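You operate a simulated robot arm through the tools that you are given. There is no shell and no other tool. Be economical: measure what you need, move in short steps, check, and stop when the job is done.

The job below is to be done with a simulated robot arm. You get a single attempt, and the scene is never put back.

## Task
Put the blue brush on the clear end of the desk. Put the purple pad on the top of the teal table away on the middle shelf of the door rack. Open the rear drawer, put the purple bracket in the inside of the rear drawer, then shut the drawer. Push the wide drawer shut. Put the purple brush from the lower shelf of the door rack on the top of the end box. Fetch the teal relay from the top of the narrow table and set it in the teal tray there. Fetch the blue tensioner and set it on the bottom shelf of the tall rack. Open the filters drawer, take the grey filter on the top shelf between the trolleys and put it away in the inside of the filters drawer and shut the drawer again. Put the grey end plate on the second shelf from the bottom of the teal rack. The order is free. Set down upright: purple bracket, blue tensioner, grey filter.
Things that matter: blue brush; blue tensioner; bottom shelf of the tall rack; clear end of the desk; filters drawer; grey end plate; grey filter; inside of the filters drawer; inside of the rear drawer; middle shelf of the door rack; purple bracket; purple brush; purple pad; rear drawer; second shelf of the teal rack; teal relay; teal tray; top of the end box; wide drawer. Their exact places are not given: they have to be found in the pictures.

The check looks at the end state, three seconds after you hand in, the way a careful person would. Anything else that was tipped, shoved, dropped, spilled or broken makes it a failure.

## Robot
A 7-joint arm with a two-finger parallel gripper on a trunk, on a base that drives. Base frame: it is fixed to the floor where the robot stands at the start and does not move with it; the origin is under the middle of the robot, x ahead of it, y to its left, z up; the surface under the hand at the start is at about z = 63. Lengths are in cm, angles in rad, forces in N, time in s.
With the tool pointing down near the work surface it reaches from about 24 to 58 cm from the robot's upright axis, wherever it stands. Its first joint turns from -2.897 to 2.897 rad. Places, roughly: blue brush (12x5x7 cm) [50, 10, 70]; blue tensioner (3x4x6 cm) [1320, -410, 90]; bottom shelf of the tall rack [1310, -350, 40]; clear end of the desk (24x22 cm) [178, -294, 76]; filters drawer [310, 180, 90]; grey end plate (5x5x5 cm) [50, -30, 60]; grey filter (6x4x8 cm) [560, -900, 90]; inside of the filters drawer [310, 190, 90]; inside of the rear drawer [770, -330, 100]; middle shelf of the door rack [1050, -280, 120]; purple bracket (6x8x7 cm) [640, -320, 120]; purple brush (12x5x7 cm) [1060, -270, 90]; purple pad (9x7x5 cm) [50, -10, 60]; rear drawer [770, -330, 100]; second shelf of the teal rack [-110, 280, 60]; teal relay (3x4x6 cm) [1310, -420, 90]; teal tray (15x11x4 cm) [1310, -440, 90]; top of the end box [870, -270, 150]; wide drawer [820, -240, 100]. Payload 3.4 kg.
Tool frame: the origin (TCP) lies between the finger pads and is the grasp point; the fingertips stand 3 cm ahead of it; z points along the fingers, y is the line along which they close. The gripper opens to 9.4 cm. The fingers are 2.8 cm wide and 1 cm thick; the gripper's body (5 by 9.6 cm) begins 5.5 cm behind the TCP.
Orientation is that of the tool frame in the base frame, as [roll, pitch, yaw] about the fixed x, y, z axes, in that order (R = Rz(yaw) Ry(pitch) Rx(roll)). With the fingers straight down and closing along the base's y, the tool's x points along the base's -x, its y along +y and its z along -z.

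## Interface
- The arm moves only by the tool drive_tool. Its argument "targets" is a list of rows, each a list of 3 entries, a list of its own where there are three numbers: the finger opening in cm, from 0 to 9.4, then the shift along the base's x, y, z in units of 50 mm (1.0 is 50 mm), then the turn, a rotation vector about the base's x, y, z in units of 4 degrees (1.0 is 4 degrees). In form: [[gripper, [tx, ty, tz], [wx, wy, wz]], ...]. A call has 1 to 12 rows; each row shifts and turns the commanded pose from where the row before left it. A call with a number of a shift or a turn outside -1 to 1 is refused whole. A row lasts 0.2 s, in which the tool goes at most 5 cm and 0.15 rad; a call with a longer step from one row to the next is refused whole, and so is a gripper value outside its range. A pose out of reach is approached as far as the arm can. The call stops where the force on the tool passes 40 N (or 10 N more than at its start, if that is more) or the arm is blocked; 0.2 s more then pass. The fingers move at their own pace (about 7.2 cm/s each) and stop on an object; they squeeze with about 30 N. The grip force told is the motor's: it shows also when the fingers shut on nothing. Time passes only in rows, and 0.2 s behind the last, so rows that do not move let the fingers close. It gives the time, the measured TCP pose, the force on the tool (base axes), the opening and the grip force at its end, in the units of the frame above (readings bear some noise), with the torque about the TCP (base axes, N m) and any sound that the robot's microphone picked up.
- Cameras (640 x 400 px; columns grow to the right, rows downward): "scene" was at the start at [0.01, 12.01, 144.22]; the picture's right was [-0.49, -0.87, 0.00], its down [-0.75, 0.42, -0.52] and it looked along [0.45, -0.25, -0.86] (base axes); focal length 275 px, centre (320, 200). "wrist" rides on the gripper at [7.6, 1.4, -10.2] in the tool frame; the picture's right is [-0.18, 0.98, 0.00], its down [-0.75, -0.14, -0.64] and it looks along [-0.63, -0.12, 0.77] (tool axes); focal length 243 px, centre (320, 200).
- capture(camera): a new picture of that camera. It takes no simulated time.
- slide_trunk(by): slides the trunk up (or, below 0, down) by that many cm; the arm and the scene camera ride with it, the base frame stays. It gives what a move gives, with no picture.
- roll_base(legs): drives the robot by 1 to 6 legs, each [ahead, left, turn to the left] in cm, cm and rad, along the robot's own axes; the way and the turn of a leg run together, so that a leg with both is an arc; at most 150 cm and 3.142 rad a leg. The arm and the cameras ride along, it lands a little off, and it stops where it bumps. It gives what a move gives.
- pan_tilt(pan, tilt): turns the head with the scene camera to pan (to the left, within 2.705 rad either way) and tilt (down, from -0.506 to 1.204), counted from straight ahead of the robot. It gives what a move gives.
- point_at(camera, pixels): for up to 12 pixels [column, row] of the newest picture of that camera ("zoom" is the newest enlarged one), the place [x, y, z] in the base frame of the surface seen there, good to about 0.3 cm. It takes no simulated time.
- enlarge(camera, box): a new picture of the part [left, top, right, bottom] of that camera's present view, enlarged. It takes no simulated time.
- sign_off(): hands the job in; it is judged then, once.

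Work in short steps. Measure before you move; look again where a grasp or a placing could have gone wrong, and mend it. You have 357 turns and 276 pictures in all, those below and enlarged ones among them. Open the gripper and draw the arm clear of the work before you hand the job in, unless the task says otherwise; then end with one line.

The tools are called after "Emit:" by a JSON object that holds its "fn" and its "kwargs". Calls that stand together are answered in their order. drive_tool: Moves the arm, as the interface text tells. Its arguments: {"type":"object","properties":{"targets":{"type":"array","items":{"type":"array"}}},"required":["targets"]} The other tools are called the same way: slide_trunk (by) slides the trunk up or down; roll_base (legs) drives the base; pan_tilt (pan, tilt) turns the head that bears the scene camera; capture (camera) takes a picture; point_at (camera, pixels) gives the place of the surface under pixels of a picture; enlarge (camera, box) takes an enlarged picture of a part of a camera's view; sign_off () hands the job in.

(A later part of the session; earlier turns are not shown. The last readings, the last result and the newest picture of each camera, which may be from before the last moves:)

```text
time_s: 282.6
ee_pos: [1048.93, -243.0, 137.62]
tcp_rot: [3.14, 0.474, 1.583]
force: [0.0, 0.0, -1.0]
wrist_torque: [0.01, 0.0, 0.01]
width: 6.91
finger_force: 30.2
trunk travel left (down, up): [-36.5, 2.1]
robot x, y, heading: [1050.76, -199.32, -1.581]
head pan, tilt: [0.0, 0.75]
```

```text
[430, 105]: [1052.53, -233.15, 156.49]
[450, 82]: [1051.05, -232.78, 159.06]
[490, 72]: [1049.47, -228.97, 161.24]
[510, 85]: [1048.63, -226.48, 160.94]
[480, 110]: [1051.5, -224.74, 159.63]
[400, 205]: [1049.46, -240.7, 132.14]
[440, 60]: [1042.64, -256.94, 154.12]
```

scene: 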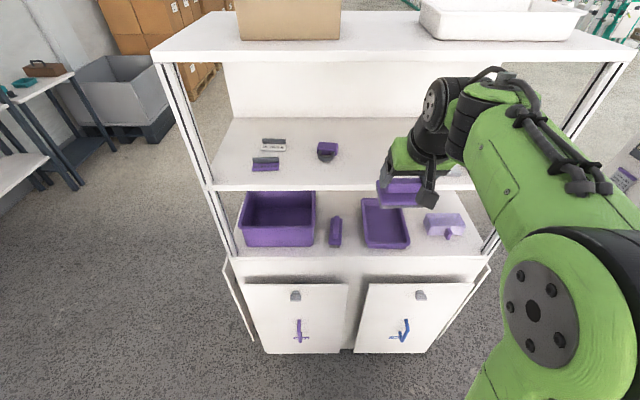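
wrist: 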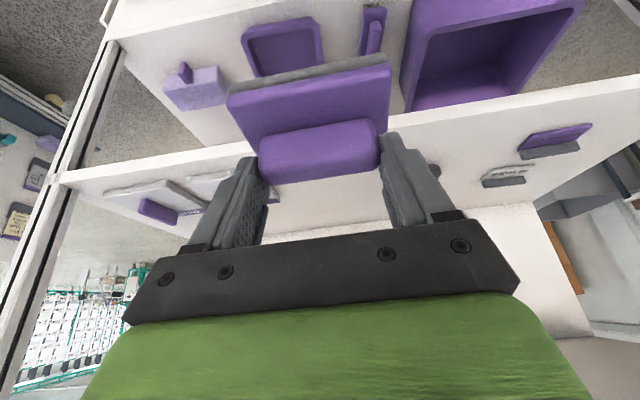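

Wrist top is only ~21 cm up at 10 cm behind the TCP, so it clears the upper shelf. I slide in to y=-262.5 at z 134.

Emit:
{"fn": "drive_tool", "kwargs": {"targets": [[0, [0.1, -0.5, -0.6], [0, 0, 0]], [0, [0, -0.7, -0.1], [0, 0, 0]], [0, [0, -0.7, 0], [0, 0, 0]], [0, [0, -0.7, 0], [0, 0, 0]], [0, [0, -0.7, 0], [0, 0, 0]], [0, [0, -0.6, 0], [0, 0, 0]]]}}

Emit:
{"fn": "capture", "kwargs": {"camera": "scene"}}

Emit:
{"fn": "capture", "kwargs": {"camera": "wrist"}}

```text
time_s: 284.0
ee_pos: [1049.33, -261.57, 133.93]
tcp_rot: [3.141, 0.469, 1.583]
force: [0.4, 0.1, -0.9]
wrist_torque: [-0.02, -0.01, 0.0]
width: 6.91
finger_force: 30.0
out of reach, approached as far as the arm can: row 6
trunk travel left (down, up): [-36.5, 2.1]
robot x, y, heading: [1050.57, -199.2, -1.581]
head pan, tilt: [0.0, 0.75]
```

```text
213 pictures are left
```

scene: 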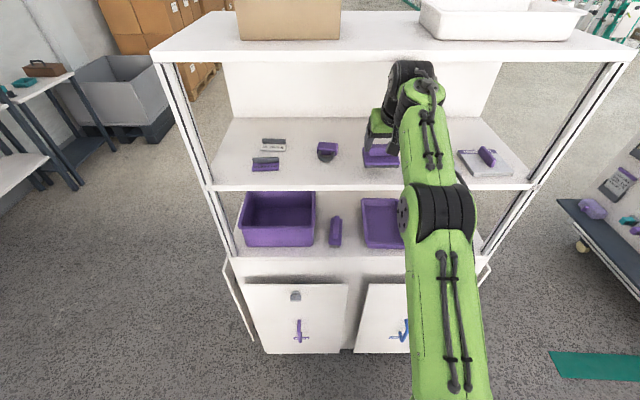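

```text
212 pictures are left
```

wrist: 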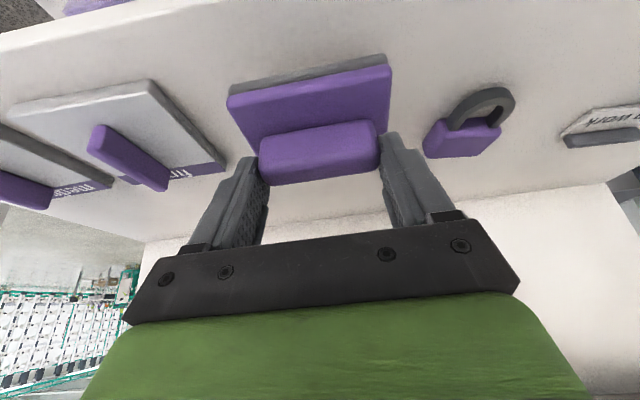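

At the reach limit but well placed. I lower with the trunk to keep the arm's posture.

Emit:
{"fn": "slide_trunk", "kwargs": {"by": -2.8}}

Emit:
{"fn": "enlarge", "kwargs": {"camera": "scene", "box": [300, 100, 480, 220]}}

```text
time_s: 284.8
ee_pos: [1049.3, -261.51, 131.31]
tcp_rot: [3.14, 0.473, 1.583]
force: [0.5, 1.1, -0.6]
wrist_torque: [0.05, -0.02, 0.02]
width: 6.92
finger_force: 30.0
trunk travel left (down, up): [-33.7, 4.9]
robot x, y, heading: [1050.7, -199.3, -1.577]
head pan, tilt: [0.0, 0.75]
```

```text
3.33 times, centred on (390, 160) of scene
```

zoom: 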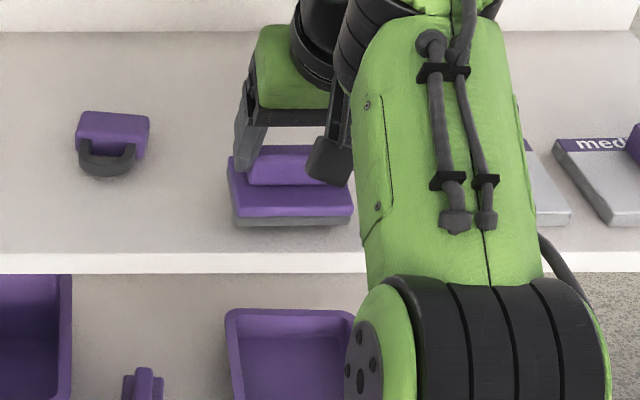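

Emit:
{"fn": "slide_trunk", "kwargs": {"by": -0.8}}

```text
time_s: 285.3
ee_pos: [1049.24, -261.47, 130.53]
tcp_rot: [3.141, 0.474, 1.583]
force: [0.6, 0.9, -0.9]
wrist_torque: [0.01, 0.01, 0.01]
width: 6.9
finger_force: 29.8
trunk travel left (down, up): [-32.9, 5.7]
robot x, y, heading: [1050.5, -199.26, -1.577]
head pan, tilt: [0.0, 0.75]
```

Emit:
{"fn": "slide_trunk", "kwargs": {"by": -0.4}}

```text
time_s: 285.9
ee_pos: [1049.3, -261.48, 130.55]
tcp_rot: [3.139, 0.483, 1.584]
force: [-0.2, -4.4, 18.6]
wrist_torque: [0.09, 0.19, 0.03]
width: 6.9
finger_force: 29.7
trunk travel left (down, up): [-32.5, 6.1]
robot x, y, heading: [1050.28, -199.59, -1.579]
head pan, tilt: [0.0, 0.75]
```

Contact (18 N). I release and withdraw up a little and out.

Emit:
{"fn": "drive_tool", "kwargs": {"targets": [[9.4, [0, 0, 0], [0, 0, 0]], [9.4, [0, 0, 0], [0, 0, 0]], [9.4, [0, 0, 0], [0, 0, 0]], [9.4, [0, 0.1, 0.2], [0, 0, 0]], [9.4, [0, 0.3, 0.2], [0, 0, 0]], [9.4, [0, 0.8, 0], [0, 0, 0]], [9.4, [0, 0.9, 0], [0, 0, 0]], [9.4, [0, 0.9, 0], [0, 0, 0]]]}}

Emit:
{"fn": "capture", "kwargs": {"camera": "scene"}}

```text
time_s: 287.7
ee_pos: [1049.28, -246.35, 132.25]
tcp_rot: [3.14, 0.477, 1.581]
force: [0.3, 0.4, 0.2]
wrist_torque: [-0.06, -0.02, -0.02]
width: 9.39
finger_force: 0.2
trunk travel left (down, up): [-32.5, 6.1]
robot x, y, heading: [1050.2, -199.07, -1.581]
head pan, tilt: [0.0, 0.75]
```

```text
210 pictures are left
```

scene: 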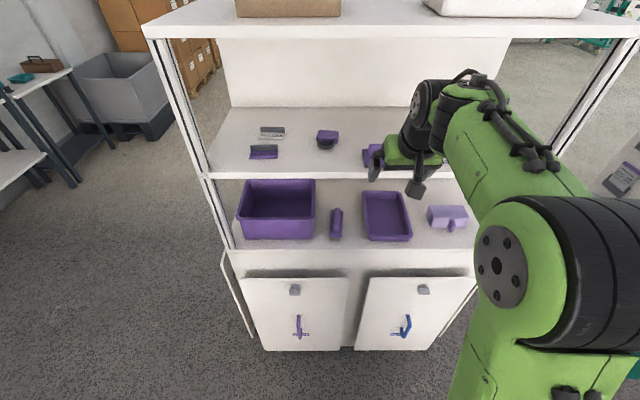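

The pad rests on the middle shelf. Now for the purple brush: I back off, lean the hand to 45°, and lower with the trunk.

Emit:
{"fn": "roll_base", "kwargs": {"legs": [[-22, 9, 0]]}}

Emit:
{"fn": "drive_tool", "kwargs": {"targets": [[6.6, [0, 0, 0], [-1, 0, 0]], [6.6, [0, 0, 0], [-1, 0, 0]], [6.6, [0, 0, 0], [-1, 0, 0]], [6.6, [0, 0, 0], [-1, 0, 0]], [6.6, [0, 0, 0], [-0.5, 0, -0.15]]]}}

Emit:
{"fn": "slide_trunk", "kwargs": {"by": -31}}

Emit:
{"fn": "capture", "kwargs": {"camera": "scene"}}

Emit:
{"fn": "capture", "kwargs": {"camera": "wrist"}}

```text
time_s: 289.4
ee_pos: [1058.58, -224.89, 132.12]
tcp_rot: [3.14, 0.472, 1.581]
force: [-0.2, -0.3, 0.8]
wrist_torque: [0.03, 0.03, -0.05]
width: 9.39
finger_force: 0.0
trunk travel left (down, up): [-32.5, 6.1]
robot x, y, heading: [1059.63, -177.4, -1.583]
head pan, tilt: [0.0, 0.75]
```

```text
time_s: 290.6
ee_pos: [1058.6, -224.91, 132.19]
tcp_rot: [-3.138, 0.786, 1.571]
force: [0.5, -0.4, -0.2]
wrist_torque: [0.02, -0.02, 0.02]
width: 6.6
finger_force: 0.1
trunk travel left (down, up): [-32.5, 6.1]
robot x, y, heading: [1059.94, -177.66, -1.585]
head pan, tilt: [0.0, 0.75]
```

```text
time_s: 293.7
ee_pos: [1058.43, -224.94, 100.99]
tcp_rot: [-3.14, 0.788, 1.571]
force: [0.8, 0.1, -0.2]
wrist_torque: [-0.02, -0.05, -0.01]
width: 6.57
finger_force: 0.0
trunk travel left (down, up): [-1.5, 37.1]
robot x, y, heading: [1059.9, -177.84, -1.585]
head pan, tilt: [0.0, 0.75]
```

```text
209 pictures are left
```

scene: 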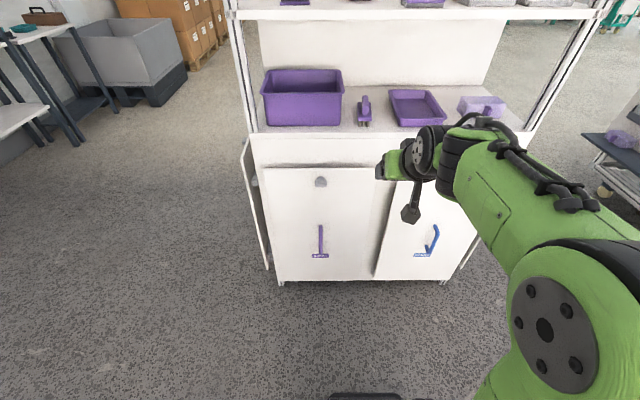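

```text
208 pictures are left
```

wrist: 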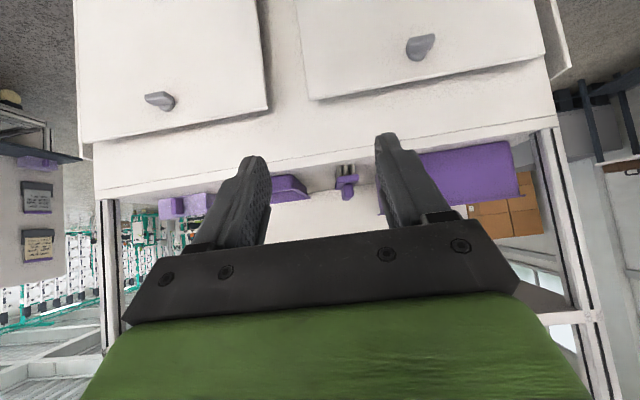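

Emit:
{"fn": "enlarge", "kwargs": {"camera": "scene", "box": [330, 80, 430, 142]}}

Emit:
{"fn": "point_at", "kwargs": {"camera": "zoom", "pixels": [[216, 110], [216, 160], [218, 200], [185, 220], [250, 215], [212, 250], [80, 200], [400, 230], [200, 275]]}}

```text
6.40 times, centred on (380, 111) of scene
```

zoom: 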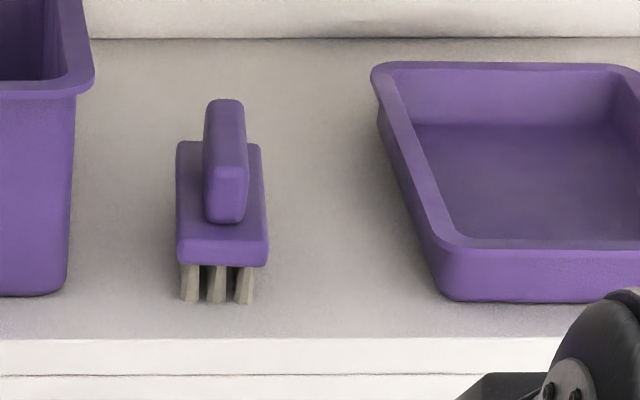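

```text
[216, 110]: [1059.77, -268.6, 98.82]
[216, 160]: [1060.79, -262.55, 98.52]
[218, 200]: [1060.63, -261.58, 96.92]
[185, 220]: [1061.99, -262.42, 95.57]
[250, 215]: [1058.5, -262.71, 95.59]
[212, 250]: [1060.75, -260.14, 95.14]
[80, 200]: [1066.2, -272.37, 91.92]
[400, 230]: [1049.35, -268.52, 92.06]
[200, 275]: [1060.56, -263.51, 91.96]
```

The brush is turned about 9° (far end towards −x); handle from (1060.8,-262.5) to (1059.8,-268.6), body top 95.6. I turn the hand −8.6°, shift, roll nearer and look through the wrist camera.

Emit:
{"fn": "drive_tool", "kwargs": {"targets": [[6.6, [0.3, 0, -0.3], [0, 0, -0.75]], [6.6, [0.3, 0, -0.3], [0, 0, -0.75]], [6.6, [0, 0, 0], [0, 0, -0.65]]]}}

Emit:
{"fn": "roll_base", "kwargs": {"legs": [[26, 0, 0]]}}

Emit:
{"fn": "capture", "kwargs": {"camera": "wrist"}}

```text
time_s: 294.5
ee_pos: [1061.46, -225.0, 98.08]
tcp_rot: [-3.139, 0.787, 1.421]
force: [1.3, -0.5, 0.0]
wrist_torque: [-0.01, 0.0, -0.01]
width: 6.59
finger_force: 0.0
trunk travel left (down, up): [-1.5, 37.1]
robot x, y, heading: [1059.85, -177.51, -1.58]
head pan, tilt: [0.0, 0.75]
```

```text
time_s: 296.4
ee_pos: [1061.27, -251.19, 98.08]
tcp_rot: [-3.141, 0.787, 1.421]
force: [-0.1, 0.2, -0.3]
wrist_torque: [0.03, -0.01, 0.0]
width: 6.6
finger_force: 0.0
trunk travel left (down, up): [-1.5, 37.1]
robot x, y, heading: [1059.75, -203.75, -1.585]
head pan, tilt: [0.0, 0.75]
```

```text
206 pictures are left
```

wrist: 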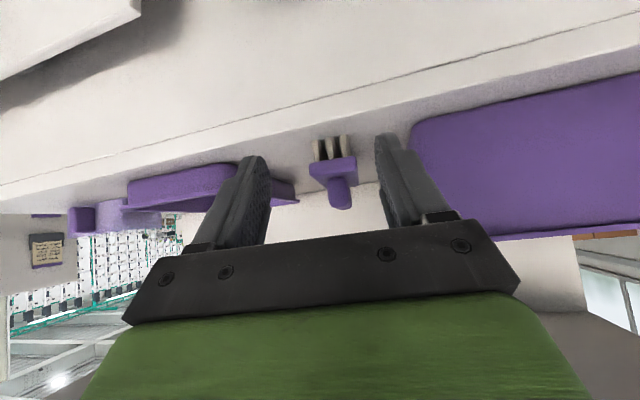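

The brush is right between the fingers' line, slightly right. I correct by 1.1 cm, go in along its axis, lower and close.

Emit:
{"fn": "drive_tool", "kwargs": {"targets": [[6.6, [0.23, -0.05, 0], [0, 0, 0]], [6.6, [-0.09, -0.6, 0], [0, 0, 0]], [6.6, [-0.1, -0.66, 0], [0, 0, 0]], [6.6, [-0.1, -0.66, 0], [0, 0, 0]], [6.6, [-0.1, -0.66, 0], [0, 0, 0]]]}}

Emit:
{"fn": "capture", "kwargs": {"camera": "wrist"}}

```text
time_s: 297.6
ee_pos: [1060.31, -264.33, 97.94]
tcp_rot: [-3.139, 0.786, 1.422]
force: [0.0, 0.0, -0.1]
wrist_torque: [0.02, 0.05, -0.01]
width: 6.61
finger_force: 0.0
trunk travel left (down, up): [-1.5, 37.1]
robot x, y, heading: [1059.77, -203.99, -1.577]
head pan, tilt: [0.0, 0.75]
```

```text
205 pictures are left
```

wrist: 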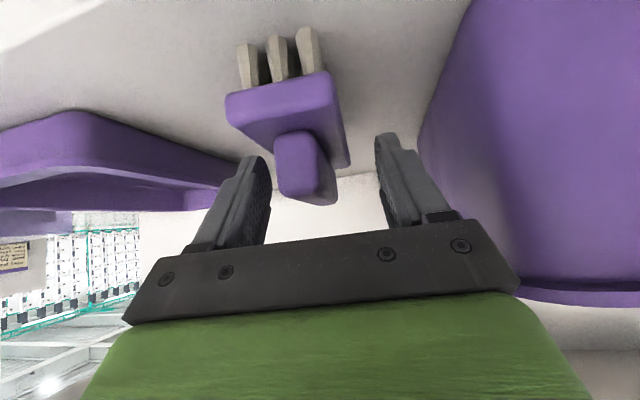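

Emit:
{"fn": "point_at", "kwargs": {"camera": "wrist", "pixels": [[295, 145], [300, 175], [322, 185], [230, 110], [345, 155], [330, 82], [248, 165], [380, 140]]}}

```text
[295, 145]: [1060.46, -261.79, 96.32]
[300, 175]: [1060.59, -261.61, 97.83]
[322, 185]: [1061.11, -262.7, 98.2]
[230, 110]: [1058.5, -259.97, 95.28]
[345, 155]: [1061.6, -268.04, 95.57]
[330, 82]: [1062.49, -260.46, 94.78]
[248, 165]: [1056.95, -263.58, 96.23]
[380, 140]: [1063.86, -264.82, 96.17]
```

Fingers straddle the body (1057 and 1063.9 around centre 1060.1). I lower 2.3 cm and close.

Emit:
{"fn": "drive_tool", "kwargs": {"targets": [[6.6, [-0.04, 0, -0.25], [0, 0, 0]], [6.6, [0, 0, -0.2], [0, 0, 0]], [3, [0, 0, 0], [0, 0, 0]], [0, [0, 0, 0], [0, 0, 0]], [0, [0, 0, 0], [0, 0, 0]]]}}

Emit:
{"fn": "capture", "kwargs": {"camera": "wrist"}}

```text
time_s: 298.8
ee_pos: [1060.19, -264.28, 95.71]
tcp_rot: [-3.139, 0.786, 1.424]
force: [0.0, -0.2, -0.4]
wrist_torque: [-0.15, 0.04, -0.03]
width: 4.87
finger_force: 29.9
trunk travel left (down, up): [-1.5, 37.1]
robot x, y, heading: [1060.03, -204.22, -1.579]
head pan, tilt: [0.0, 0.75]
```

```text
204 pictures are left
```

wrist: 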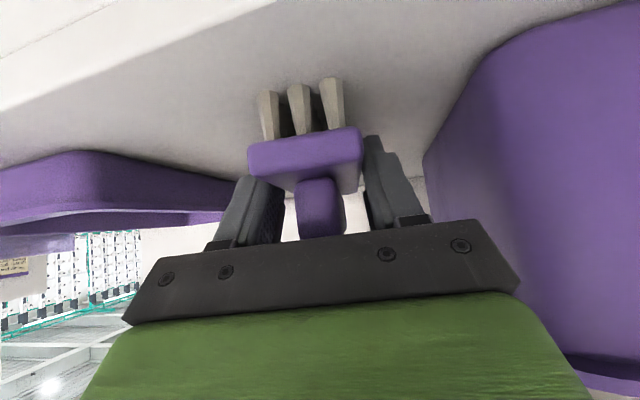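

Gripped at 4.9 cm. I lift 3 cm, draw out, and back the base away.

Emit:
{"fn": "drive_tool", "kwargs": {"targets": [[0, [0, 0, 0.3], [0, 0, 0]], [0, [0, 0, 0.4], [0, 0, 0]], [0, [0.1, 0.7, 0], [0, 0, 0]], [0, [0.1, 0.8, 0], [0, 0, 0]], [0, [0.1, 0.8, 0], [0, 0, 0]]]}}

Emit:
{"fn": "roll_base", "kwargs": {"legs": [[-40, 0, 0]]}}

Emit:
{"fn": "capture", "kwargs": {"camera": "wrist"}}

Emit:
{"fn": "slide_trunk", "kwargs": {"by": 34}}

Emit:
{"fn": "pan_tilt", "kwargs": {"pan": -0.9, "tilt": 0.3}}

Emit:
{"fn": "capture", "kwargs": {"camera": "scene"}}

```text
time_s: 300.0
ee_pos: [1061.38, -252.91, 99.39]
tcp_rot: [-3.141, 0.786, 1.421]
force: [-0.6, 0.6, -1.4]
wrist_torque: [0.03, 0.02, -0.01]
width: 4.85
finger_force: 29.9
trunk travel left (down, up): [-1.5, 37.1]
robot x, y, heading: [1059.81, -204.04, -1.578]
head pan, tilt: [0.0, 0.75]
```

```text
time_s: 302.5
ee_pos: [1061.9, -213.0, 99.35]
tcp_rot: [-3.141, 0.786, 1.425]
force: [0.0, -0.3, -0.9]
wrist_torque: [0.02, -0.01, 0.04]
width: 4.84
finger_force: 30.3
trunk travel left (down, up): [-1.5, 37.1]
robot x, y, heading: [1060.31, -164.28, -1.578]
head pan, tilt: [0.0, 0.75]
```

```text
203 pictures are left
```

wrist: 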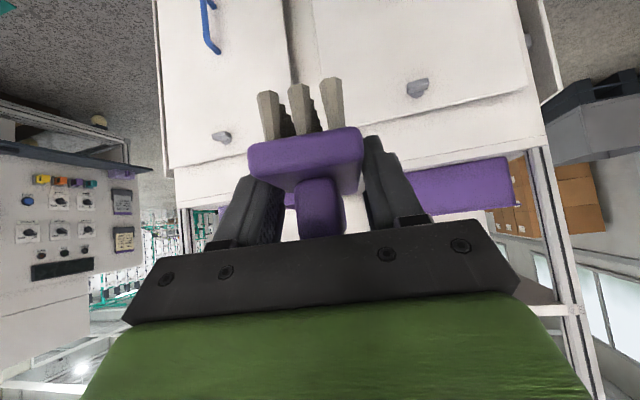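

```text
time_s: 305.8
ee_pos: [1061.71, -212.89, 133.41]
tcp_rot: [-3.141, 0.786, 1.425]
force: [0.2, 0.5, -1.7]
wrist_torque: [0.0, -0.05, -0.01]
width: 4.86
finger_force: 30.4
trunk travel left (down, up): [-35.5, 3.1]
robot x, y, heading: [1059.98, -163.77, -1.576]
head pan, tilt: [0.0, 0.75]
```

```text
time_s: 307.0
ee_pos: [1061.76, -213.03, 133.37]
tcp_rot: [-3.14, 0.787, 1.424]
force: [0.2, 0.3, -1.1]
wrist_torque: [0.01, -0.01, 0.02]
width: 4.83
finger_force: 30.1
trunk travel left (down, up): [-35.5, 3.1]
robot x, y, heading: [1060.1, -163.8, -1.577]
head pan, tilt: [-0.901, 0.3]
```

```text
202 pictures are left
```

scene: 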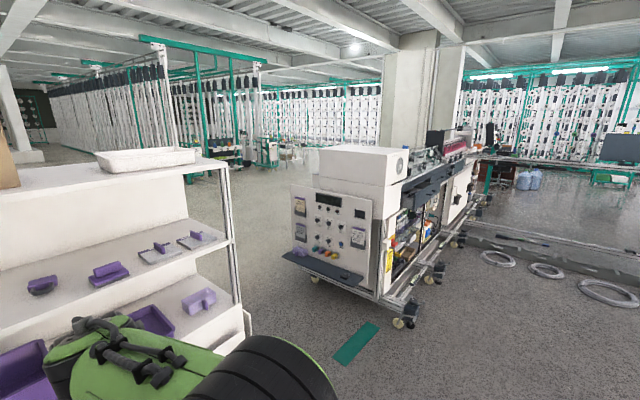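

The pad lies flat on the middle shelf (110,272). Next the end box on the machine; I measure its top and the neighbourhood.

Emit:
{"fn": "enlarge", "kwargs": {"camera": "scene", "box": [270, 120, 490, 330]}}

Emit:
{"fn": "point_at", "kwargs": {"camera": "scene", "pixels": [[322, 152], [392, 158], [407, 150], [345, 150], [370, 150], [400, 180], [280, 252], [378, 298], [405, 322], [430, 190], [355, 285], [440, 270]]}}

```text
1.90 times, centred on (380, 225) of scene
```

zoom: 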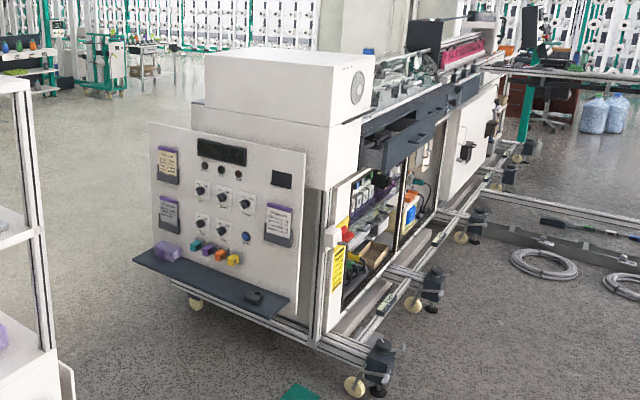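

```text
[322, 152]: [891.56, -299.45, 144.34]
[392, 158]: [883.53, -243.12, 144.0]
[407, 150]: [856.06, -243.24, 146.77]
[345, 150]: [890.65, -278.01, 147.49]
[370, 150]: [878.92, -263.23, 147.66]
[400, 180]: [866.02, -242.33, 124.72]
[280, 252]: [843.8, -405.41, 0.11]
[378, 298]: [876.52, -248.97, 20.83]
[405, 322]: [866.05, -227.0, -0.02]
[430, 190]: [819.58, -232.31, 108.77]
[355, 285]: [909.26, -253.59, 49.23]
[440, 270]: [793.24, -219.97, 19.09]
```

The box top is at z 147.6, x 855–890, y from -243 back. I strafe right to x≈873 and look at it up close.

Emit:
{"fn": "roll_base", "kwargs": {"legs": [[0, -95, 0], [0, -92, 0]]}}

Emit:
{"fn": "drive_tool", "kwargs": {"targets": [[0, [0, 0, 0.95], [0, 0, 0]], [0, [0, 0, 0.95], [0, 0, 0]], [0, [0, 0, 0.95], [0, 0, 0]], [0, [0, 0, 0.95], [0, 0, 0]], [0, [0, 0, 0.95], [0, 0, 0]], [0, [0, 0, 0.3], [0, 0, 0]]]}}

Emit:
{"fn": "pan_tilt", "kwargs": {"pan": 0, "tilt": 0.5}}

Emit:
{"fn": "capture", "kwargs": {"camera": "scene"}}

```text
time_s: 316.3
ee_pos: [876.5, -211.39, 133.5]
tcp_rot: [-3.141, 0.787, 1.419]
force: [-0.8, 0.5, -0.9]
wrist_torque: [0.03, -0.04, -0.06]
width: 4.85
finger_force: 29.9
trunk travel left (down, up): [-35.5, 3.1]
robot x, y, heading: [874.69, -162.3, -1.588]
head pan, tilt: [-0.901, 0.3]
```

```text
time_s: 317.7
ee_pos: [876.56, -210.95, 157.35]
tcp_rot: [-3.139, 0.788, 1.419]
force: [0.3, 0.7, -1.6]
wrist_torque: [-0.01, 0.03, 0.04]
width: 4.86
finger_force: 30.2
out of reach, approached as far as the arm can: row 6
trunk travel left (down, up): [-35.5, 3.1]
robot x, y, heading: [874.78, -162.38, -1.577]
head pan, tilt: [-0.901, 0.3]
```

```text
time_s: 318.9
ee_pos: [876.62, -211.34, 157.21]
tcp_rot: [-3.139, 0.787, 1.419]
force: [-0.8, 0.3, -1.0]
wrist_torque: [0.03, 0.03, 0.0]
width: 4.85
finger_force: 30.2
trunk travel left (down, up): [-35.5, 3.1]
robot x, y, heading: [874.7, -162.36, -1.58]
head pan, tilt: [0.0, 0.499]
```

```text
200 pictures are left
```

scene: 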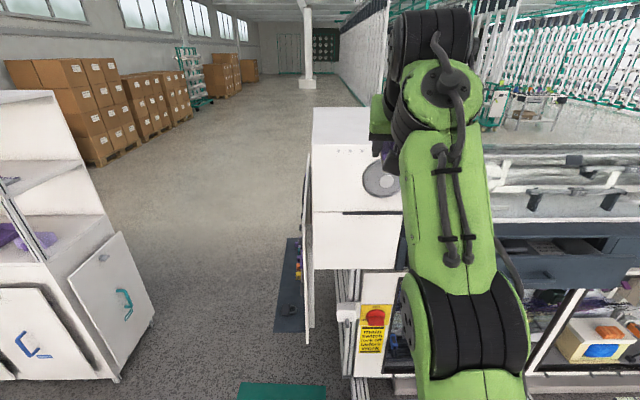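

Emit:
{"fn": "point_at", "kwargs": {"camera": "scene", "pixels": [[550, 265], [510, 275], [625, 265], [560, 235], [350, 120], [320, 190], [375, 395], [385, 190], [600, 375], [330, 110]]}}

Emit:
{"fn": "enlarge", "kwargs": {"camera": "scene", "box": [440, 180, 640, 400]}}

Emit:
{"fn": "slide_trunk", "kwargs": {"by": 3}}

```text
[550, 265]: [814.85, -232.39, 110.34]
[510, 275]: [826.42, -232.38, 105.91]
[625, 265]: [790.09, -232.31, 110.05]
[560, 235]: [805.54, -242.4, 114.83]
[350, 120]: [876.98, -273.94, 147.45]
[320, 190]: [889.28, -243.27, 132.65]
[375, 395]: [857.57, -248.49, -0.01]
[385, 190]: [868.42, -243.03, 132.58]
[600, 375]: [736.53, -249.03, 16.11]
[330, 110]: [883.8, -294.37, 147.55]
```

```text
1.82 times, centred on (540, 290) of scene
```

zoom: 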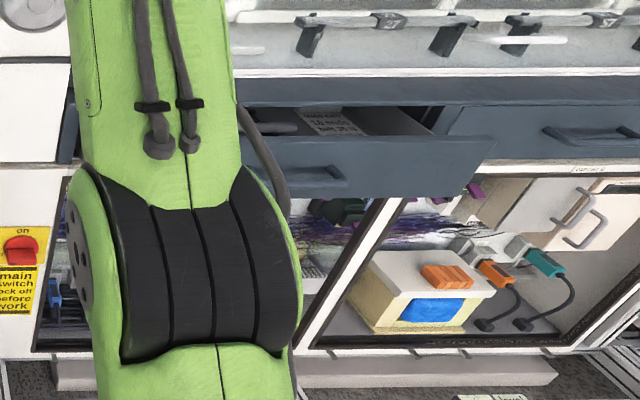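

```text
time_s: 319.7
ee_pos: [876.57, -211.21, 160.13]
tcp_rot: [-3.14, 0.786, 1.42]
force: [0.3, -0.1, -1.7]
wrist_torque: [0.01, 0.01, -0.04]
width: 4.87
finger_force: 30.0
trunk travel left (down, up): [-38.5, 0.1]
robot x, y, heading: [874.99, -162.28, -1.585]
head pan, tilt: [0.0, 0.499]
```

The wide drawer stands open with its front at y=-232. First the brush: I roll ahead 28 cm with the brush above the box.

Emit:
{"fn": "roll_base", "kwargs": {"legs": [[28, 0, 0]]}}

Emit:
{"fn": "capture", "kwargs": {"camera": "wrist"}}

```text
time_s: 321.5
ee_pos: [875.69, -236.13, 159.74]
tcp_rot: [-3.137, 0.777, 1.419]
force: [0.8, -0.9, -2.0]
wrist_torque: [0.05, 0.03, 0.01]
width: 4.87
finger_force: 29.9
trunk travel left (down, up): [-38.5, 0.1]
robot x, y, heading: [874.18, -186.36, -1.584]
head pan, tilt: [0.0, 0.499]
stopped in leg 1: the robot was blocked; the commanded pose is now the measured one
```

```text
198 pictures are left
```

wrist: 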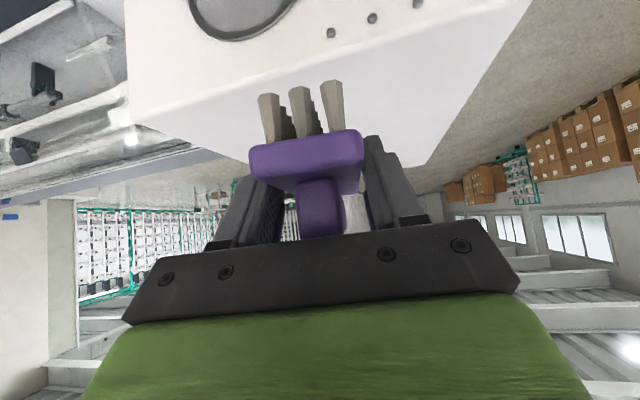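

The base is stopped by the machine's foot at y≈-186, so it is a long reach. I lean the hand 8° more (lower wrist), then extend forward at z≈155.

Emit:
{"fn": "drive_tool", "kwargs": {"targets": [[0, [0, 0, -0.2], [-0.99, 0.15, 0]], [0, [0, 0, -0.2], [-0.99, 0.15, 0]], [0, [0, -0.5, -0.3], [0, 0, 0]], [0, [0, -0.6, -0.2], [0, 0, 0]], [0, [0, -0.6, 0], [0, 0, 0]], [0, [0, -0.6, 0], [0, 0, 0]]]}}

Emit:
{"fn": "capture", "kwargs": {"camera": "wrist"}}

Emit:
{"fn": "capture", "kwargs": {"camera": "scene"}}

```text
time_s: 322.9
ee_pos: [876.3, -243.94, 155.81]
tcp_rot: [3.084, 0.874, 1.409]
force: [0.0, -0.6, -0.8]
wrist_torque: [0.05, 0.04, 0.02]
width: 4.84
finger_force: 29.7
out of reach, approached as far as the arm can: row 1, 2, 4, 5, 6
trunk travel left (down, up): [-38.5, 0.1]
robot x, y, heading: [873.88, -186.69, -1.584]
head pan, tilt: [0.0, 0.499]
```

```text
197 pictures are left
```

wrist: 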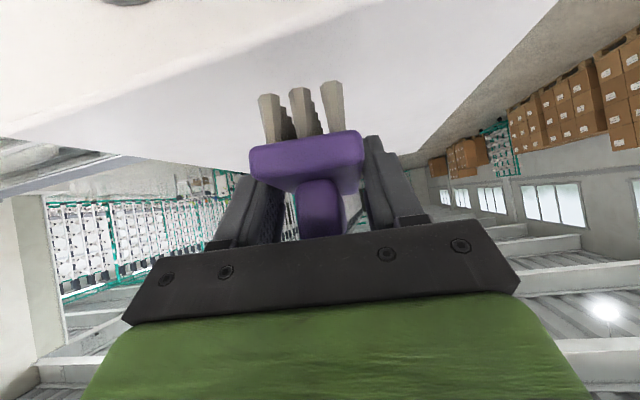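

```text
196 pictures are left
```

scene: 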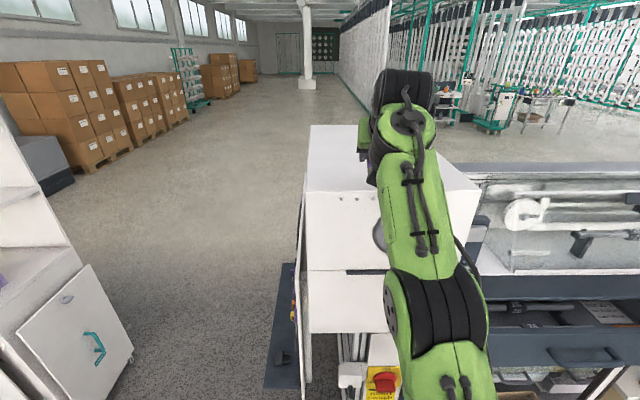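

Nearly straight; lowering gains reach. I lower 2 cm towards the commanded y=-248.

Emit:
{"fn": "drive_tool", "kwargs": {"targets": [[0, [0, 0, -0.2], [0, 0, 0]], [0, [0, 0, -0.2], [0, 0, 0]]]}}

Emit:
{"fn": "capture", "kwargs": {"camera": "wrist"}}

```text
time_s: 323.5
ee_pos: [876.33, -243.57, 153.9]
tcp_rot: [3.085, 0.875, 1.411]
force: [-0.5, -0.4, -1.0]
wrist_torque: [0.04, -0.03, 0.0]
width: 4.88
finger_force: 30.1
trunk travel left (down, up): [-38.5, 0.1]
robot x, y, heading: [874.33, -185.93, -1.584]
head pan, tilt: [0.0, 0.499]
```

```text
195 pictures are left
```

wrist: 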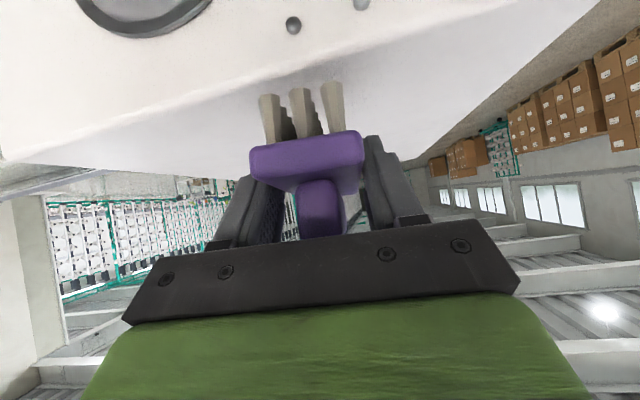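

Emit:
{"fn": "drive_tool", "kwargs": {"targets": [[0, [0, -0.3, -0.1], [0.3, 0, 0]], [0, [0, -0.3, -0.1], [0.3, 0, 0]], [0, [0, -0.3, 0], [0.3, 0, 0]]]}}

```text
time_s: 324.3
ee_pos: [875.85, -246.45, 151.91]
tcp_rot: [3.099, 0.824, 1.422]
force: [0.1, -0.4, -2.1]
wrist_torque: [0.05, 0.02, 0.02]
width: 4.86
finger_force: 29.7
out of reach, approached as far as the arm can: row 2, 3
trunk travel left (down, up): [-38.5, 0.1]
robot x, y, heading: [874.09, -186.63, -1.584]
head pan, tilt: [0.0, 0.499]
```

Still 2 cm short. I look down at what stops the base.

Emit:
{"fn": "pan_tilt", "kwargs": {"pan": 0.3, "tilt": 1.2}}

Emit:
{"fn": "capture", "kwargs": {"camera": "scene"}}

Emit:
{"fn": "pan_tilt", "kwargs": {"pan": -0.4, "tilt": 1.2}}

Emit:
{"fn": "capture", "kwargs": {"camera": "scene"}}

```text
time_s: 325.4
ee_pos: [875.9, -246.36, 151.87]
tcp_rot: [3.095, 0.823, 1.42]
force: [0.6, 0.3, -1.4]
wrist_torque: [0.02, 0.02, 0.02]
width: 4.86
finger_force: 30.2
trunk travel left (down, up): [-38.5, 0.1]
robot x, y, heading: [874.11, -186.56, -1.58]
head pan, tilt: [0.3, 1.201]
```

```text
194 pictures are left
```

scene: 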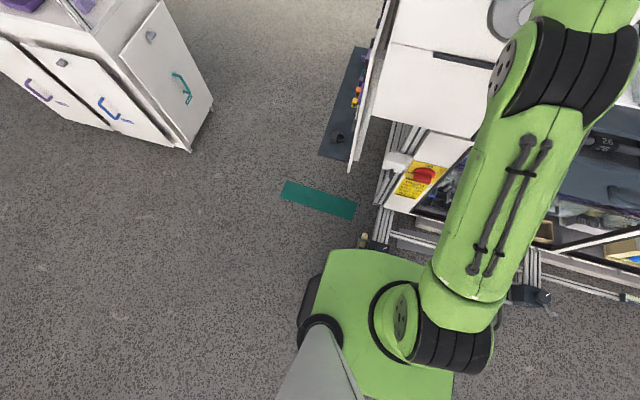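

```text
time_s: 326.5
ee_pos: [875.78, -246.43, 151.92]
tcp_rot: [3.097, 0.824, 1.418]
force: [0.1, 0.5, -1.2]
wrist_torque: [0.07, 0.03, 0.02]
width: 4.87
finger_force: 30.3
trunk travel left (down, up): [-38.5, 0.1]
robot x, y, heading: [873.52, -186.28, -1.582]
head pan, tilt: [-0.4, 1.201]
```

```text
193 pictures are left
```

scene: 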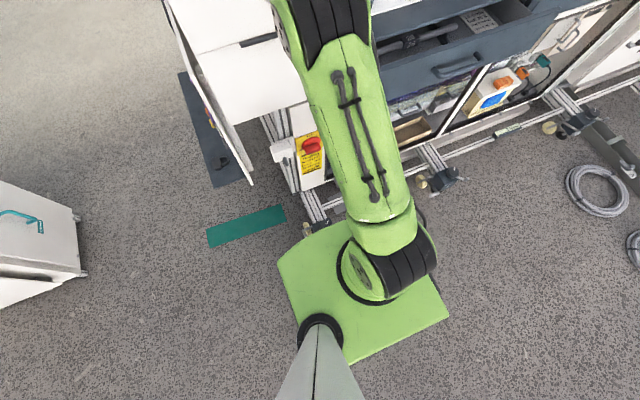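

Emit:
{"fn": "point_at", "kwargs": {"camera": "scene", "pixels": [[308, 228], [322, 222], [425, 185], [455, 178], [285, 265], [400, 235], [447, 318], [550, 128], [240, 228]]}}

```text
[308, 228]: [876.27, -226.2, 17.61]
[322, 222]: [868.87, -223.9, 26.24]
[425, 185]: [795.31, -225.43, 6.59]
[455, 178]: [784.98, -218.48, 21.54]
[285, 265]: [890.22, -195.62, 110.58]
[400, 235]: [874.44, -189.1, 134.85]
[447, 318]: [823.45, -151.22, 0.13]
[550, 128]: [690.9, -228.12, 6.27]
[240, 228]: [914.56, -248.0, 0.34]
```

The casters stand at x≈870–877 and 785–795. I go to the left of them, to about (906,-205), from where the box corner is only ~54 cm away.

Emit:
{"fn": "drive_tool", "kwargs": {"targets": [[0, [0, 0.6, 0.5], [0, 0, 0]], [0, [0, 0.8, 0.3], [0, 0, 0]], [0, [0, 0.9, 0], [0, 0, 0]]]}}

Emit:
{"fn": "roll_base", "kwargs": {"legs": [[-10, 0, 0], [0, 33, 0], [28, 0, 0]]}}

Emit:
{"fn": "pan_tilt", "kwargs": {"pan": -0.2, "tilt": 0.7}}

Emit:
{"fn": "capture", "kwargs": {"camera": "scene"}}

```text
time_s: 327.3
ee_pos: [875.94, -234.36, 156.1]
tcp_rot: [3.097, 0.819, 1.42]
force: [-0.9, 0.2, -1.1]
wrist_torque: [0.0, -0.02, 0.0]
width: 4.87
finger_force: 30.3
trunk travel left (down, up): [-38.5, 0.1]
robot x, y, heading: [873.82, -186.4, -1.585]
head pan, tilt: [-0.4, 1.201]
```

```text
time_s: 331.4
ee_pos: [909.75, -245.73, 155.76]
tcp_rot: [3.096, 0.813, 1.422]
force: [0.5, -1.8, -1.4]
wrist_torque: [0.09, 0.01, 0.0]
width: 4.84
finger_force: 30.1
trunk travel left (down, up): [-38.5, 0.1]
robot x, y, heading: [907.99, -196.7, -1.576]
head pan, tilt: [-0.4, 1.201]
stopped in leg 3: the robot was blocked; the commanded pose is now the measured one
```

```text
time_s: 332.3
ee_pos: [909.75, -245.01, 156.09]
tcp_rot: [3.095, 0.816, 1.424]
force: [0.0, -1.0, -1.6]
wrist_torque: [0.01, 0.03, 0.06]
width: 4.87
finger_force: 29.9
trunk travel left (down, up): [-38.5, 0.1]
robot x, y, heading: [907.86, -196.94, -1.58]
head pan, tilt: [-0.201, 0.7]
```

```text
192 pictures are left
```

scene: 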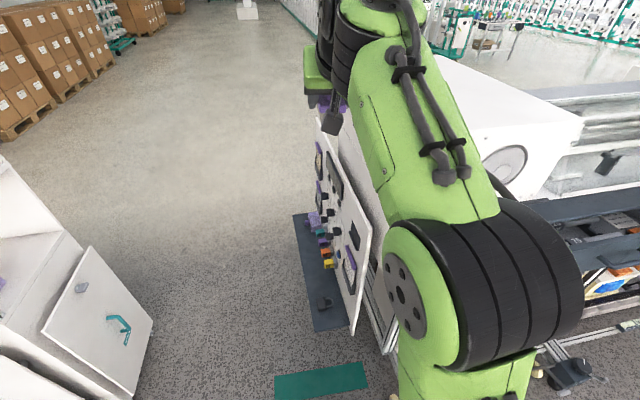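

I'm at (908,-197); the spot (881,-249.5) is 59 cm off. I level the hand's small roll, turn it −18.7°, and sweep over the box.

Emit:
{"fn": "drive_tool", "kwargs": {"targets": [[0, [0, 0, 0], [0.5, 0.37, -0.47]], [0, [-0.6, -0.1, 0], [0, 0, -0.95]], [0, [-0.8, -0.1, 0], [0, 0, -0.95]], [0, [-0.8, -0.15, 0], [0, 0, -0.95]], [0, [-0.9, -0.2, -0.1], [0, 0, -0.95]], [0, [-0.9, -0.2, -0.1], [0, 0, -0.9]], [0, [-0.9, -0.15, -0.1], [0, 0, 0]], [0, [-0.84, 0, 0], [0, 0, 0]]]}}

Emit:
{"fn": "capture", "kwargs": {"camera": "wrist"}}

Emit:
{"fn": "capture", "kwargs": {"camera": "scene"}}

```text
time_s: 334.1
ee_pos: [881.97, -248.06, 153.27]
tcp_rot: [3.139, 0.787, 1.093]
force: [-0.2, 0.5, -1.4]
wrist_torque: [0.01, -0.04, -0.04]
width: 4.86
finger_force: 30.1
out of reach, approached as far as the arm can: row 7, 8
trunk travel left (down, up): [-38.5, 0.1]
robot x, y, heading: [908.03, -196.72, -1.579]
head pan, tilt: [-0.201, 0.7]
```

```text
191 pictures are left
```

wrist: 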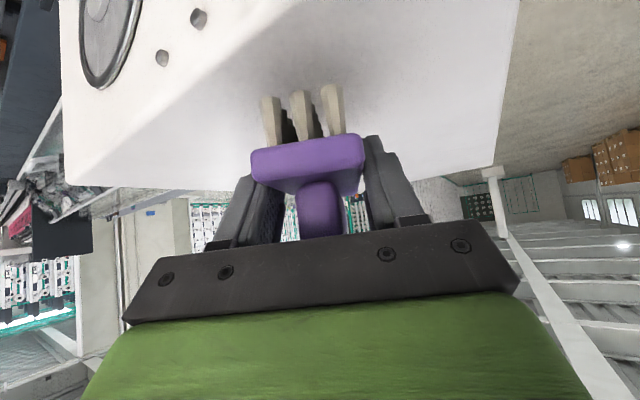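

```text
190 pictures are left
```

scene: 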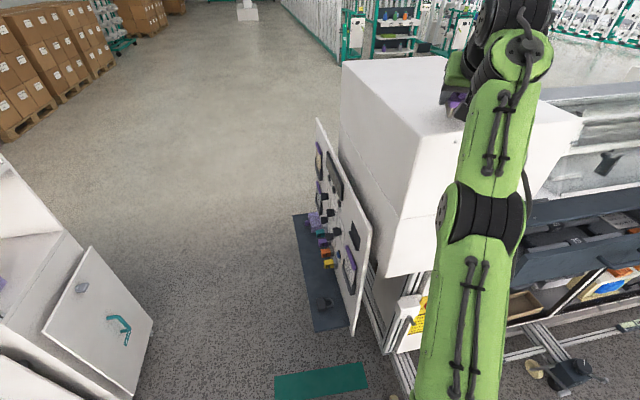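

Over the box. I lower, and gain 1.5 cm more inward.

Emit:
{"fn": "drive_tool", "kwargs": {"targets": [[0, [0, 0, -0.26], [0, 0, 0]], [0, [-0.15, -0.3, 0], [0, 0, 0]], [0, [0, 0, -0.1], [0, 0, 0]]]}}

Emit:
{"fn": "enlarge", "kwargs": {"camera": "wrist", "box": [160, 40, 480, 240]}}

```text
time_s: 334.9
ee_pos: [881.1, -249.92, 151.2]
tcp_rot: [3.14, 0.785, 1.093]
force: [-1.3, 0.6, -1.0]
wrist_torque: [0.04, -0.01, -0.03]
width: 4.85
finger_force: 29.9
trunk travel left (down, up): [-38.5, 0.1]
robot x, y, heading: [907.84, -197.44, -1.58]
head pan, tilt: [-0.201, 0.7]
```

```text
2.00 times, centred on (320, 140) of wrist
```

zoom: 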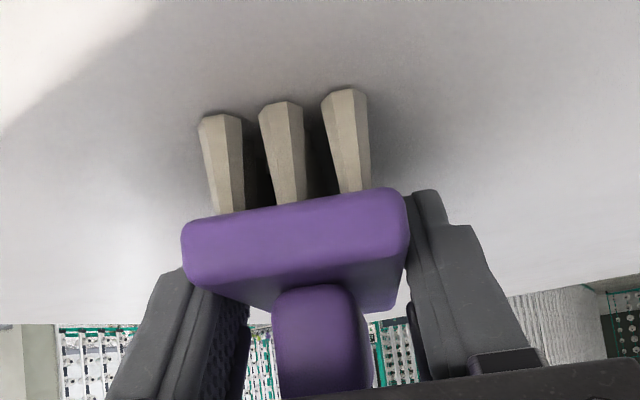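

Emit:
{"fn": "drive_tool", "kwargs": {"targets": [[0, [-0.1, -0.2, 0], [0, 0, 0]], [0, [0, 0, -0.06], [0, 0, 0]], [0, [0, 0, -0.06], [0, 0, 0]]]}}

```text
time_s: 335.7
ee_pos: [881.3, -250.13, 150.59]
tcp_rot: [3.141, 0.793, 1.096]
force: [-1.3, -2.0, 29.0]
wrist_torque: [0.26, -0.22, -0.08]
width: 4.89
finger_force: 30.3
out of reach, approached as far as the arm can: row 1
trunk travel left (down, up): [-38.5, 0.1]
robot x, y, heading: [907.96, -196.98, -1.58]
head pan, tilt: [-0.201, 0.7]
```

Contact (29 N). I ease, open, and withdraw along the tool axis.

Emit:
{"fn": "drive_tool", "kwargs": {"targets": [[0, [0, 0, 0.04], [0, 0, 0]], [6.8, [0, 0, 0], [0, 0, 0]], [6.8, [0, 0, 0], [0, 0, 0]], [6.8, [0, 0, 0], [0, 0, 0]], [6.8, [0.15, 0.28, 0.2], [0, 0, 0]], [6.8, [0.26, 0.5, 0.4], [0, 0, 0]], [6.8, [0.3, 0.6, 0.4], [0, 0, 0]], [6.8, [0.3, 0.6, 0.2], [0, 0, 0]]]}}

Emit:
{"fn": "capture", "kwargs": {"camera": "wrist"}}

Emit:
{"fn": "capture", "kwargs": {"camera": "scene"}}

```text
time_s: 337.5
ee_pos: [886.5, -240.19, 156.52]
tcp_rot: [3.141, 0.789, 1.093]
force: [0.9, 0.4, -0.8]
wrist_torque: [-0.05, 0.03, 0.03]
width: 6.81
finger_force: 0.0
trunk travel left (down, up): [-38.5, 0.1]
robot x, y, heading: [908.01, -197.2, -1.575]
head pan, tilt: [-0.201, 0.7]
```

```text
188 pictures are left
```

wrist: 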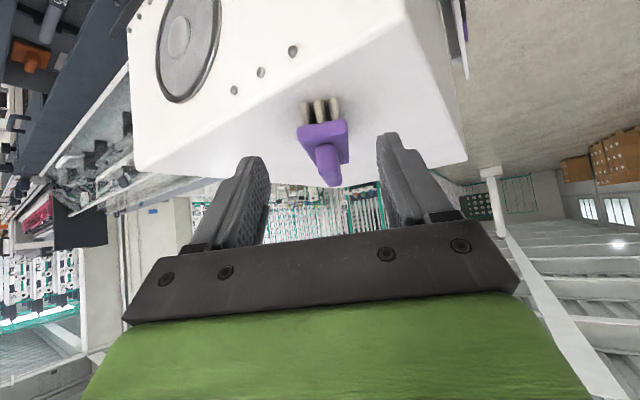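

```text
187 pictures are left
```

scene: 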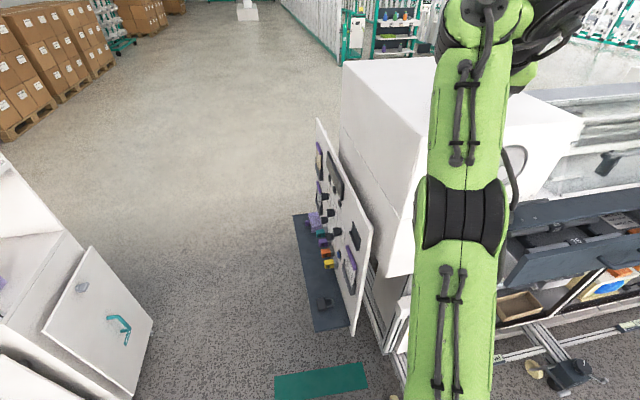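

Emit:
{"fn": "point_at", "kwargs": {"camera": "wrist", "pixels": [[304, 103], [320, 102], [335, 98], [325, 80], [290, 100], [315, 140], [345, 150], [355, 100]]}}

```text
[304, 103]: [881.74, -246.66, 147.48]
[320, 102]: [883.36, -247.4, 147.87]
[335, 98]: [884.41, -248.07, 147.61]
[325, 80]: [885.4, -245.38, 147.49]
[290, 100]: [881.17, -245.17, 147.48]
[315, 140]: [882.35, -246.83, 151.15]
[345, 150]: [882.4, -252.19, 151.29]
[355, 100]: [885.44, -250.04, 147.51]
```

The brush stands wholly on the box top (z 147.5–151.3). Now the wide drawer: I back off, lower the trunk, and strafe right in front of it.

Emit:
{"fn": "roll_base", "kwargs": {"legs": [[-28, 0, 0]]}}

Emit:
{"fn": "drive_tool", "kwargs": {"targets": [[0, [0.8, 0, 0], [0, 0, 0.95]], [0, [0.8, 0, 0], [0, 0, 0.95]], [0, [0.8, 0, 0], [0, 0, 0.95]], [0, [0.8, 0, 0], [0, 0, 0.95]], [0, [0.8, 0, 0], [0, 0, 0.95]], [0, [0, 0, 0], [0, 0, 0.95]], [0, [0, 0, 0], [0, 0, 0.95]]]}}

Emit:
{"fn": "slide_trunk", "kwargs": {"by": -36}}

Emit:
{"fn": "roll_base", "kwargs": {"legs": [[0, -88, 0]]}}

Emit:
{"fn": "pan_tilt", "kwargs": {"pan": 0, "tilt": 0.6}}

Emit:
{"fn": "capture", "kwargs": {"camera": "scene"}}

```text
time_s: 339.5
ee_pos: [886.33, -212.78, 156.42]
tcp_rot: [-3.141, 0.786, 1.089]
force: [0.1, 0.1, 0.3]
wrist_torque: [-0.01, 0.03, -0.01]
width: 6.8
finger_force: 0.0
trunk travel left (down, up): [-38.5, 0.1]
robot x, y, heading: [908.35, -169.5, -1.58]
head pan, tilt: [-0.201, 0.7]
```

```text
time_s: 341.1
ee_pos: [906.28, -212.9, 156.39]
tcp_rot: [3.141, 0.789, 1.553]
force: [-0.2, 0.1, -0.1]
wrist_torque: [-0.01, -0.04, 0.0]
width: 0.0
finger_force: 29.7
trunk travel left (down, up): [-38.5, 0.1]
robot x, y, heading: [908.05, -169.6, -1.585]
head pan, tilt: [-0.201, 0.7]
```

```text
time_s: 344.6
ee_pos: [906.3, -212.85, 120.33]
tcp_rot: [-3.141, 0.784, 1.551]
force: [0.4, -0.4, 0.1]
wrist_torque: [0.01, -0.02, 0.03]
width: 0.0
finger_force: 29.7
trunk travel left (down, up): [-2.5, 36.1]
robot x, y, heading: [908.24, -169.22, -1.587]
head pan, tilt: [-0.201, 0.7]
```

```text
time_s: 349.2
ee_pos: [817.92, -212.02, 120.37]
tcp_rot: [-3.141, 0.786, 1.558]
force: [1.0, -0.2, -0.8]
wrist_torque: [-0.03, 0.0, 0.03]
width: 0.0
finger_force: 30.1
trunk travel left (down, up): [-2.5, 36.1]
robot x, y, heading: [819.76, -168.59, -1.575]
head pan, tilt: [-0.201, 0.7]
```

```text
time_s: 349.9
ee_pos: [818.05, -212.06, 120.32]
tcp_rot: [-3.141, 0.787, 1.557]
force: [-0.9, -0.9, 0.3]
wrist_torque: [-0.01, -0.01, 0.0]
width: 0.0
finger_force: 30.3
trunk travel left (down, up): [-2.5, 36.1]
robot x, y, heading: [819.62, -168.41, -1.579]
head pan, tilt: [0.0, 0.6]
```

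```text
186 pictures are left
```

scene: 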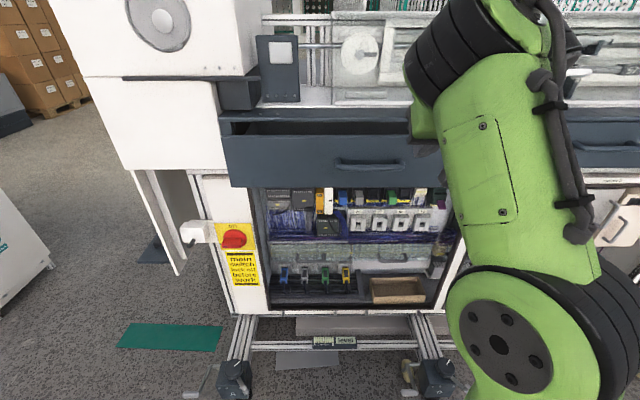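

Emit:
{"fn": "point_at", "kwargs": {"camera": "scene", "pixels": [[228, 140], [232, 180], [325, 145], [370, 145], [370, 165], [405, 180], [600, 135], [590, 148], [300, 112], [225, 125], [320, 170], [580, 120]]}}

Emit:
{"fn": "capture", "kwargs": {"camera": "wrist"}}

```text
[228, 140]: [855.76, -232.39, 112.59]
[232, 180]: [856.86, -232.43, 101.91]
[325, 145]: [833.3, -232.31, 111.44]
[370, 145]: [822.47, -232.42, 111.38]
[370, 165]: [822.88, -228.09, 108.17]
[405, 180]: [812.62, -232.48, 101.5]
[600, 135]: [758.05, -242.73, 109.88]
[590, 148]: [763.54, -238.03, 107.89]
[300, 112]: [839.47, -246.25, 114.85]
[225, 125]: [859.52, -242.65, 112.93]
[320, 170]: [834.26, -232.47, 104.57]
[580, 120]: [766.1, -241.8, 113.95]
```

```text
185 pictures are left
```

wrist: 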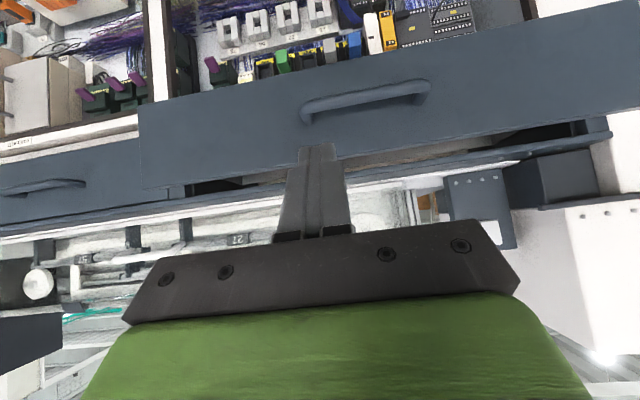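

Front plane at y=-232.4 versus closed neighbour at -242.7. I will push beside the handle at x≈838, z≈106: retract a bit, lower, then roll nearer.

Emit:
{"fn": "drive_tool", "kwargs": {"targets": [[0, [0, 0.9, 0], [0, 0, 0]], [0, [0, 0.9, -0.2], [0, 0, 0]], [0, [0, 0, -0.9], [0, 0, 0]], [0, [0.1, 0, -0.9], [0, 0, 0]], [0, [0.6, 0, -0.65], [0, 0, 0]], [0, [0.5, 0, 0], [0, 0, 0]]]}}

Emit:
{"fn": "roll_base", "kwargs": {"legs": [[0, 12, 0], [18, 0, 0]]}}

Emit:
{"fn": "capture", "kwargs": {"camera": "wrist"}}

```text
time_s: 351.4
ee_pos: [824.2, -204.17, 106.96]
tcp_rot: [3.141, 0.787, 1.555]
force: [-0.5, 0.6, 0.5]
wrist_torque: [0.0, -0.01, 0.01]
width: 0.0
finger_force: 30.2
out of reach, approached as far as the arm can: row 3, 4
trunk travel left (down, up): [-2.5, 36.1]
robot x, y, heading: [819.64, -168.76, -1.58]
head pan, tilt: [0.0, 0.6]
```

```text
time_s: 353.7
ee_pos: [836.38, -222.45, 107.0]
tcp_rot: [3.14, 0.787, 1.555]
force: [0.2, -0.4, -0.2]
wrist_torque: [0.04, 0.04, 0.0]
width: 0.0
finger_force: 30.2
trunk travel left (down, up): [-2.5, 36.1]
robot x, y, heading: [831.96, -186.97, -1.58]
head pan, tilt: [0.0, 0.6]
```

```text
184 pictures are left
```

wrist: 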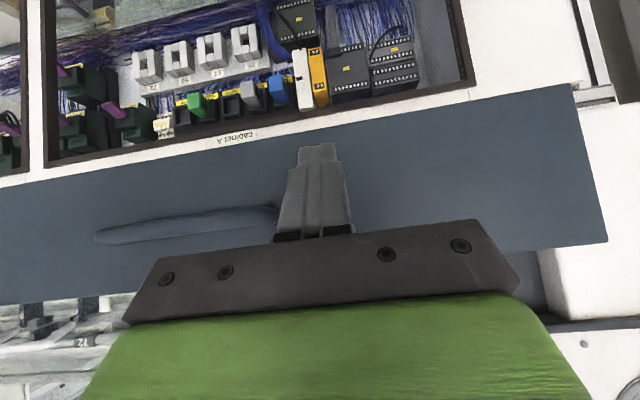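

Fingers are just beside the handle end; I shift 2.5 cm more and push slowly.

Emit:
{"fn": "drive_tool", "kwargs": {"targets": [[0, [0.5, 0, 0], [0, 0, 0]], [0, [0, -0.4, 0], [0, 0, 0]], [0, [0, -0.4, 0], [0, 0, 0]], [0, [0, -0.4, 0], [0, 0, 0]], [0, [0, -0.3, 0], [0, 0, 0]], [0, [0, -0.3, 0], [0, 0, 0]], [0, [0, -0.3, 0], [0, 0, 0]], [0, [0, -0.3, 0], [0, 0, 0]], [0, [0, -0.3, 0], [0, 0, 0]]]}}

```text
time_s: 355.7
ee_pos: [838.9, -235.97, 106.91]
tcp_rot: [3.139, 0.787, 1.555]
force: [0.4, 0.6, 0.2]
wrist_torque: [-0.04, -0.01, 0.02]
width: 0.0
finger_force: 29.9
trunk travel left (down, up): [-2.5, 36.1]
robot x, y, heading: [832.21, -187.01, -1.583]
head pan, tilt: [0.0, 0.6]
```

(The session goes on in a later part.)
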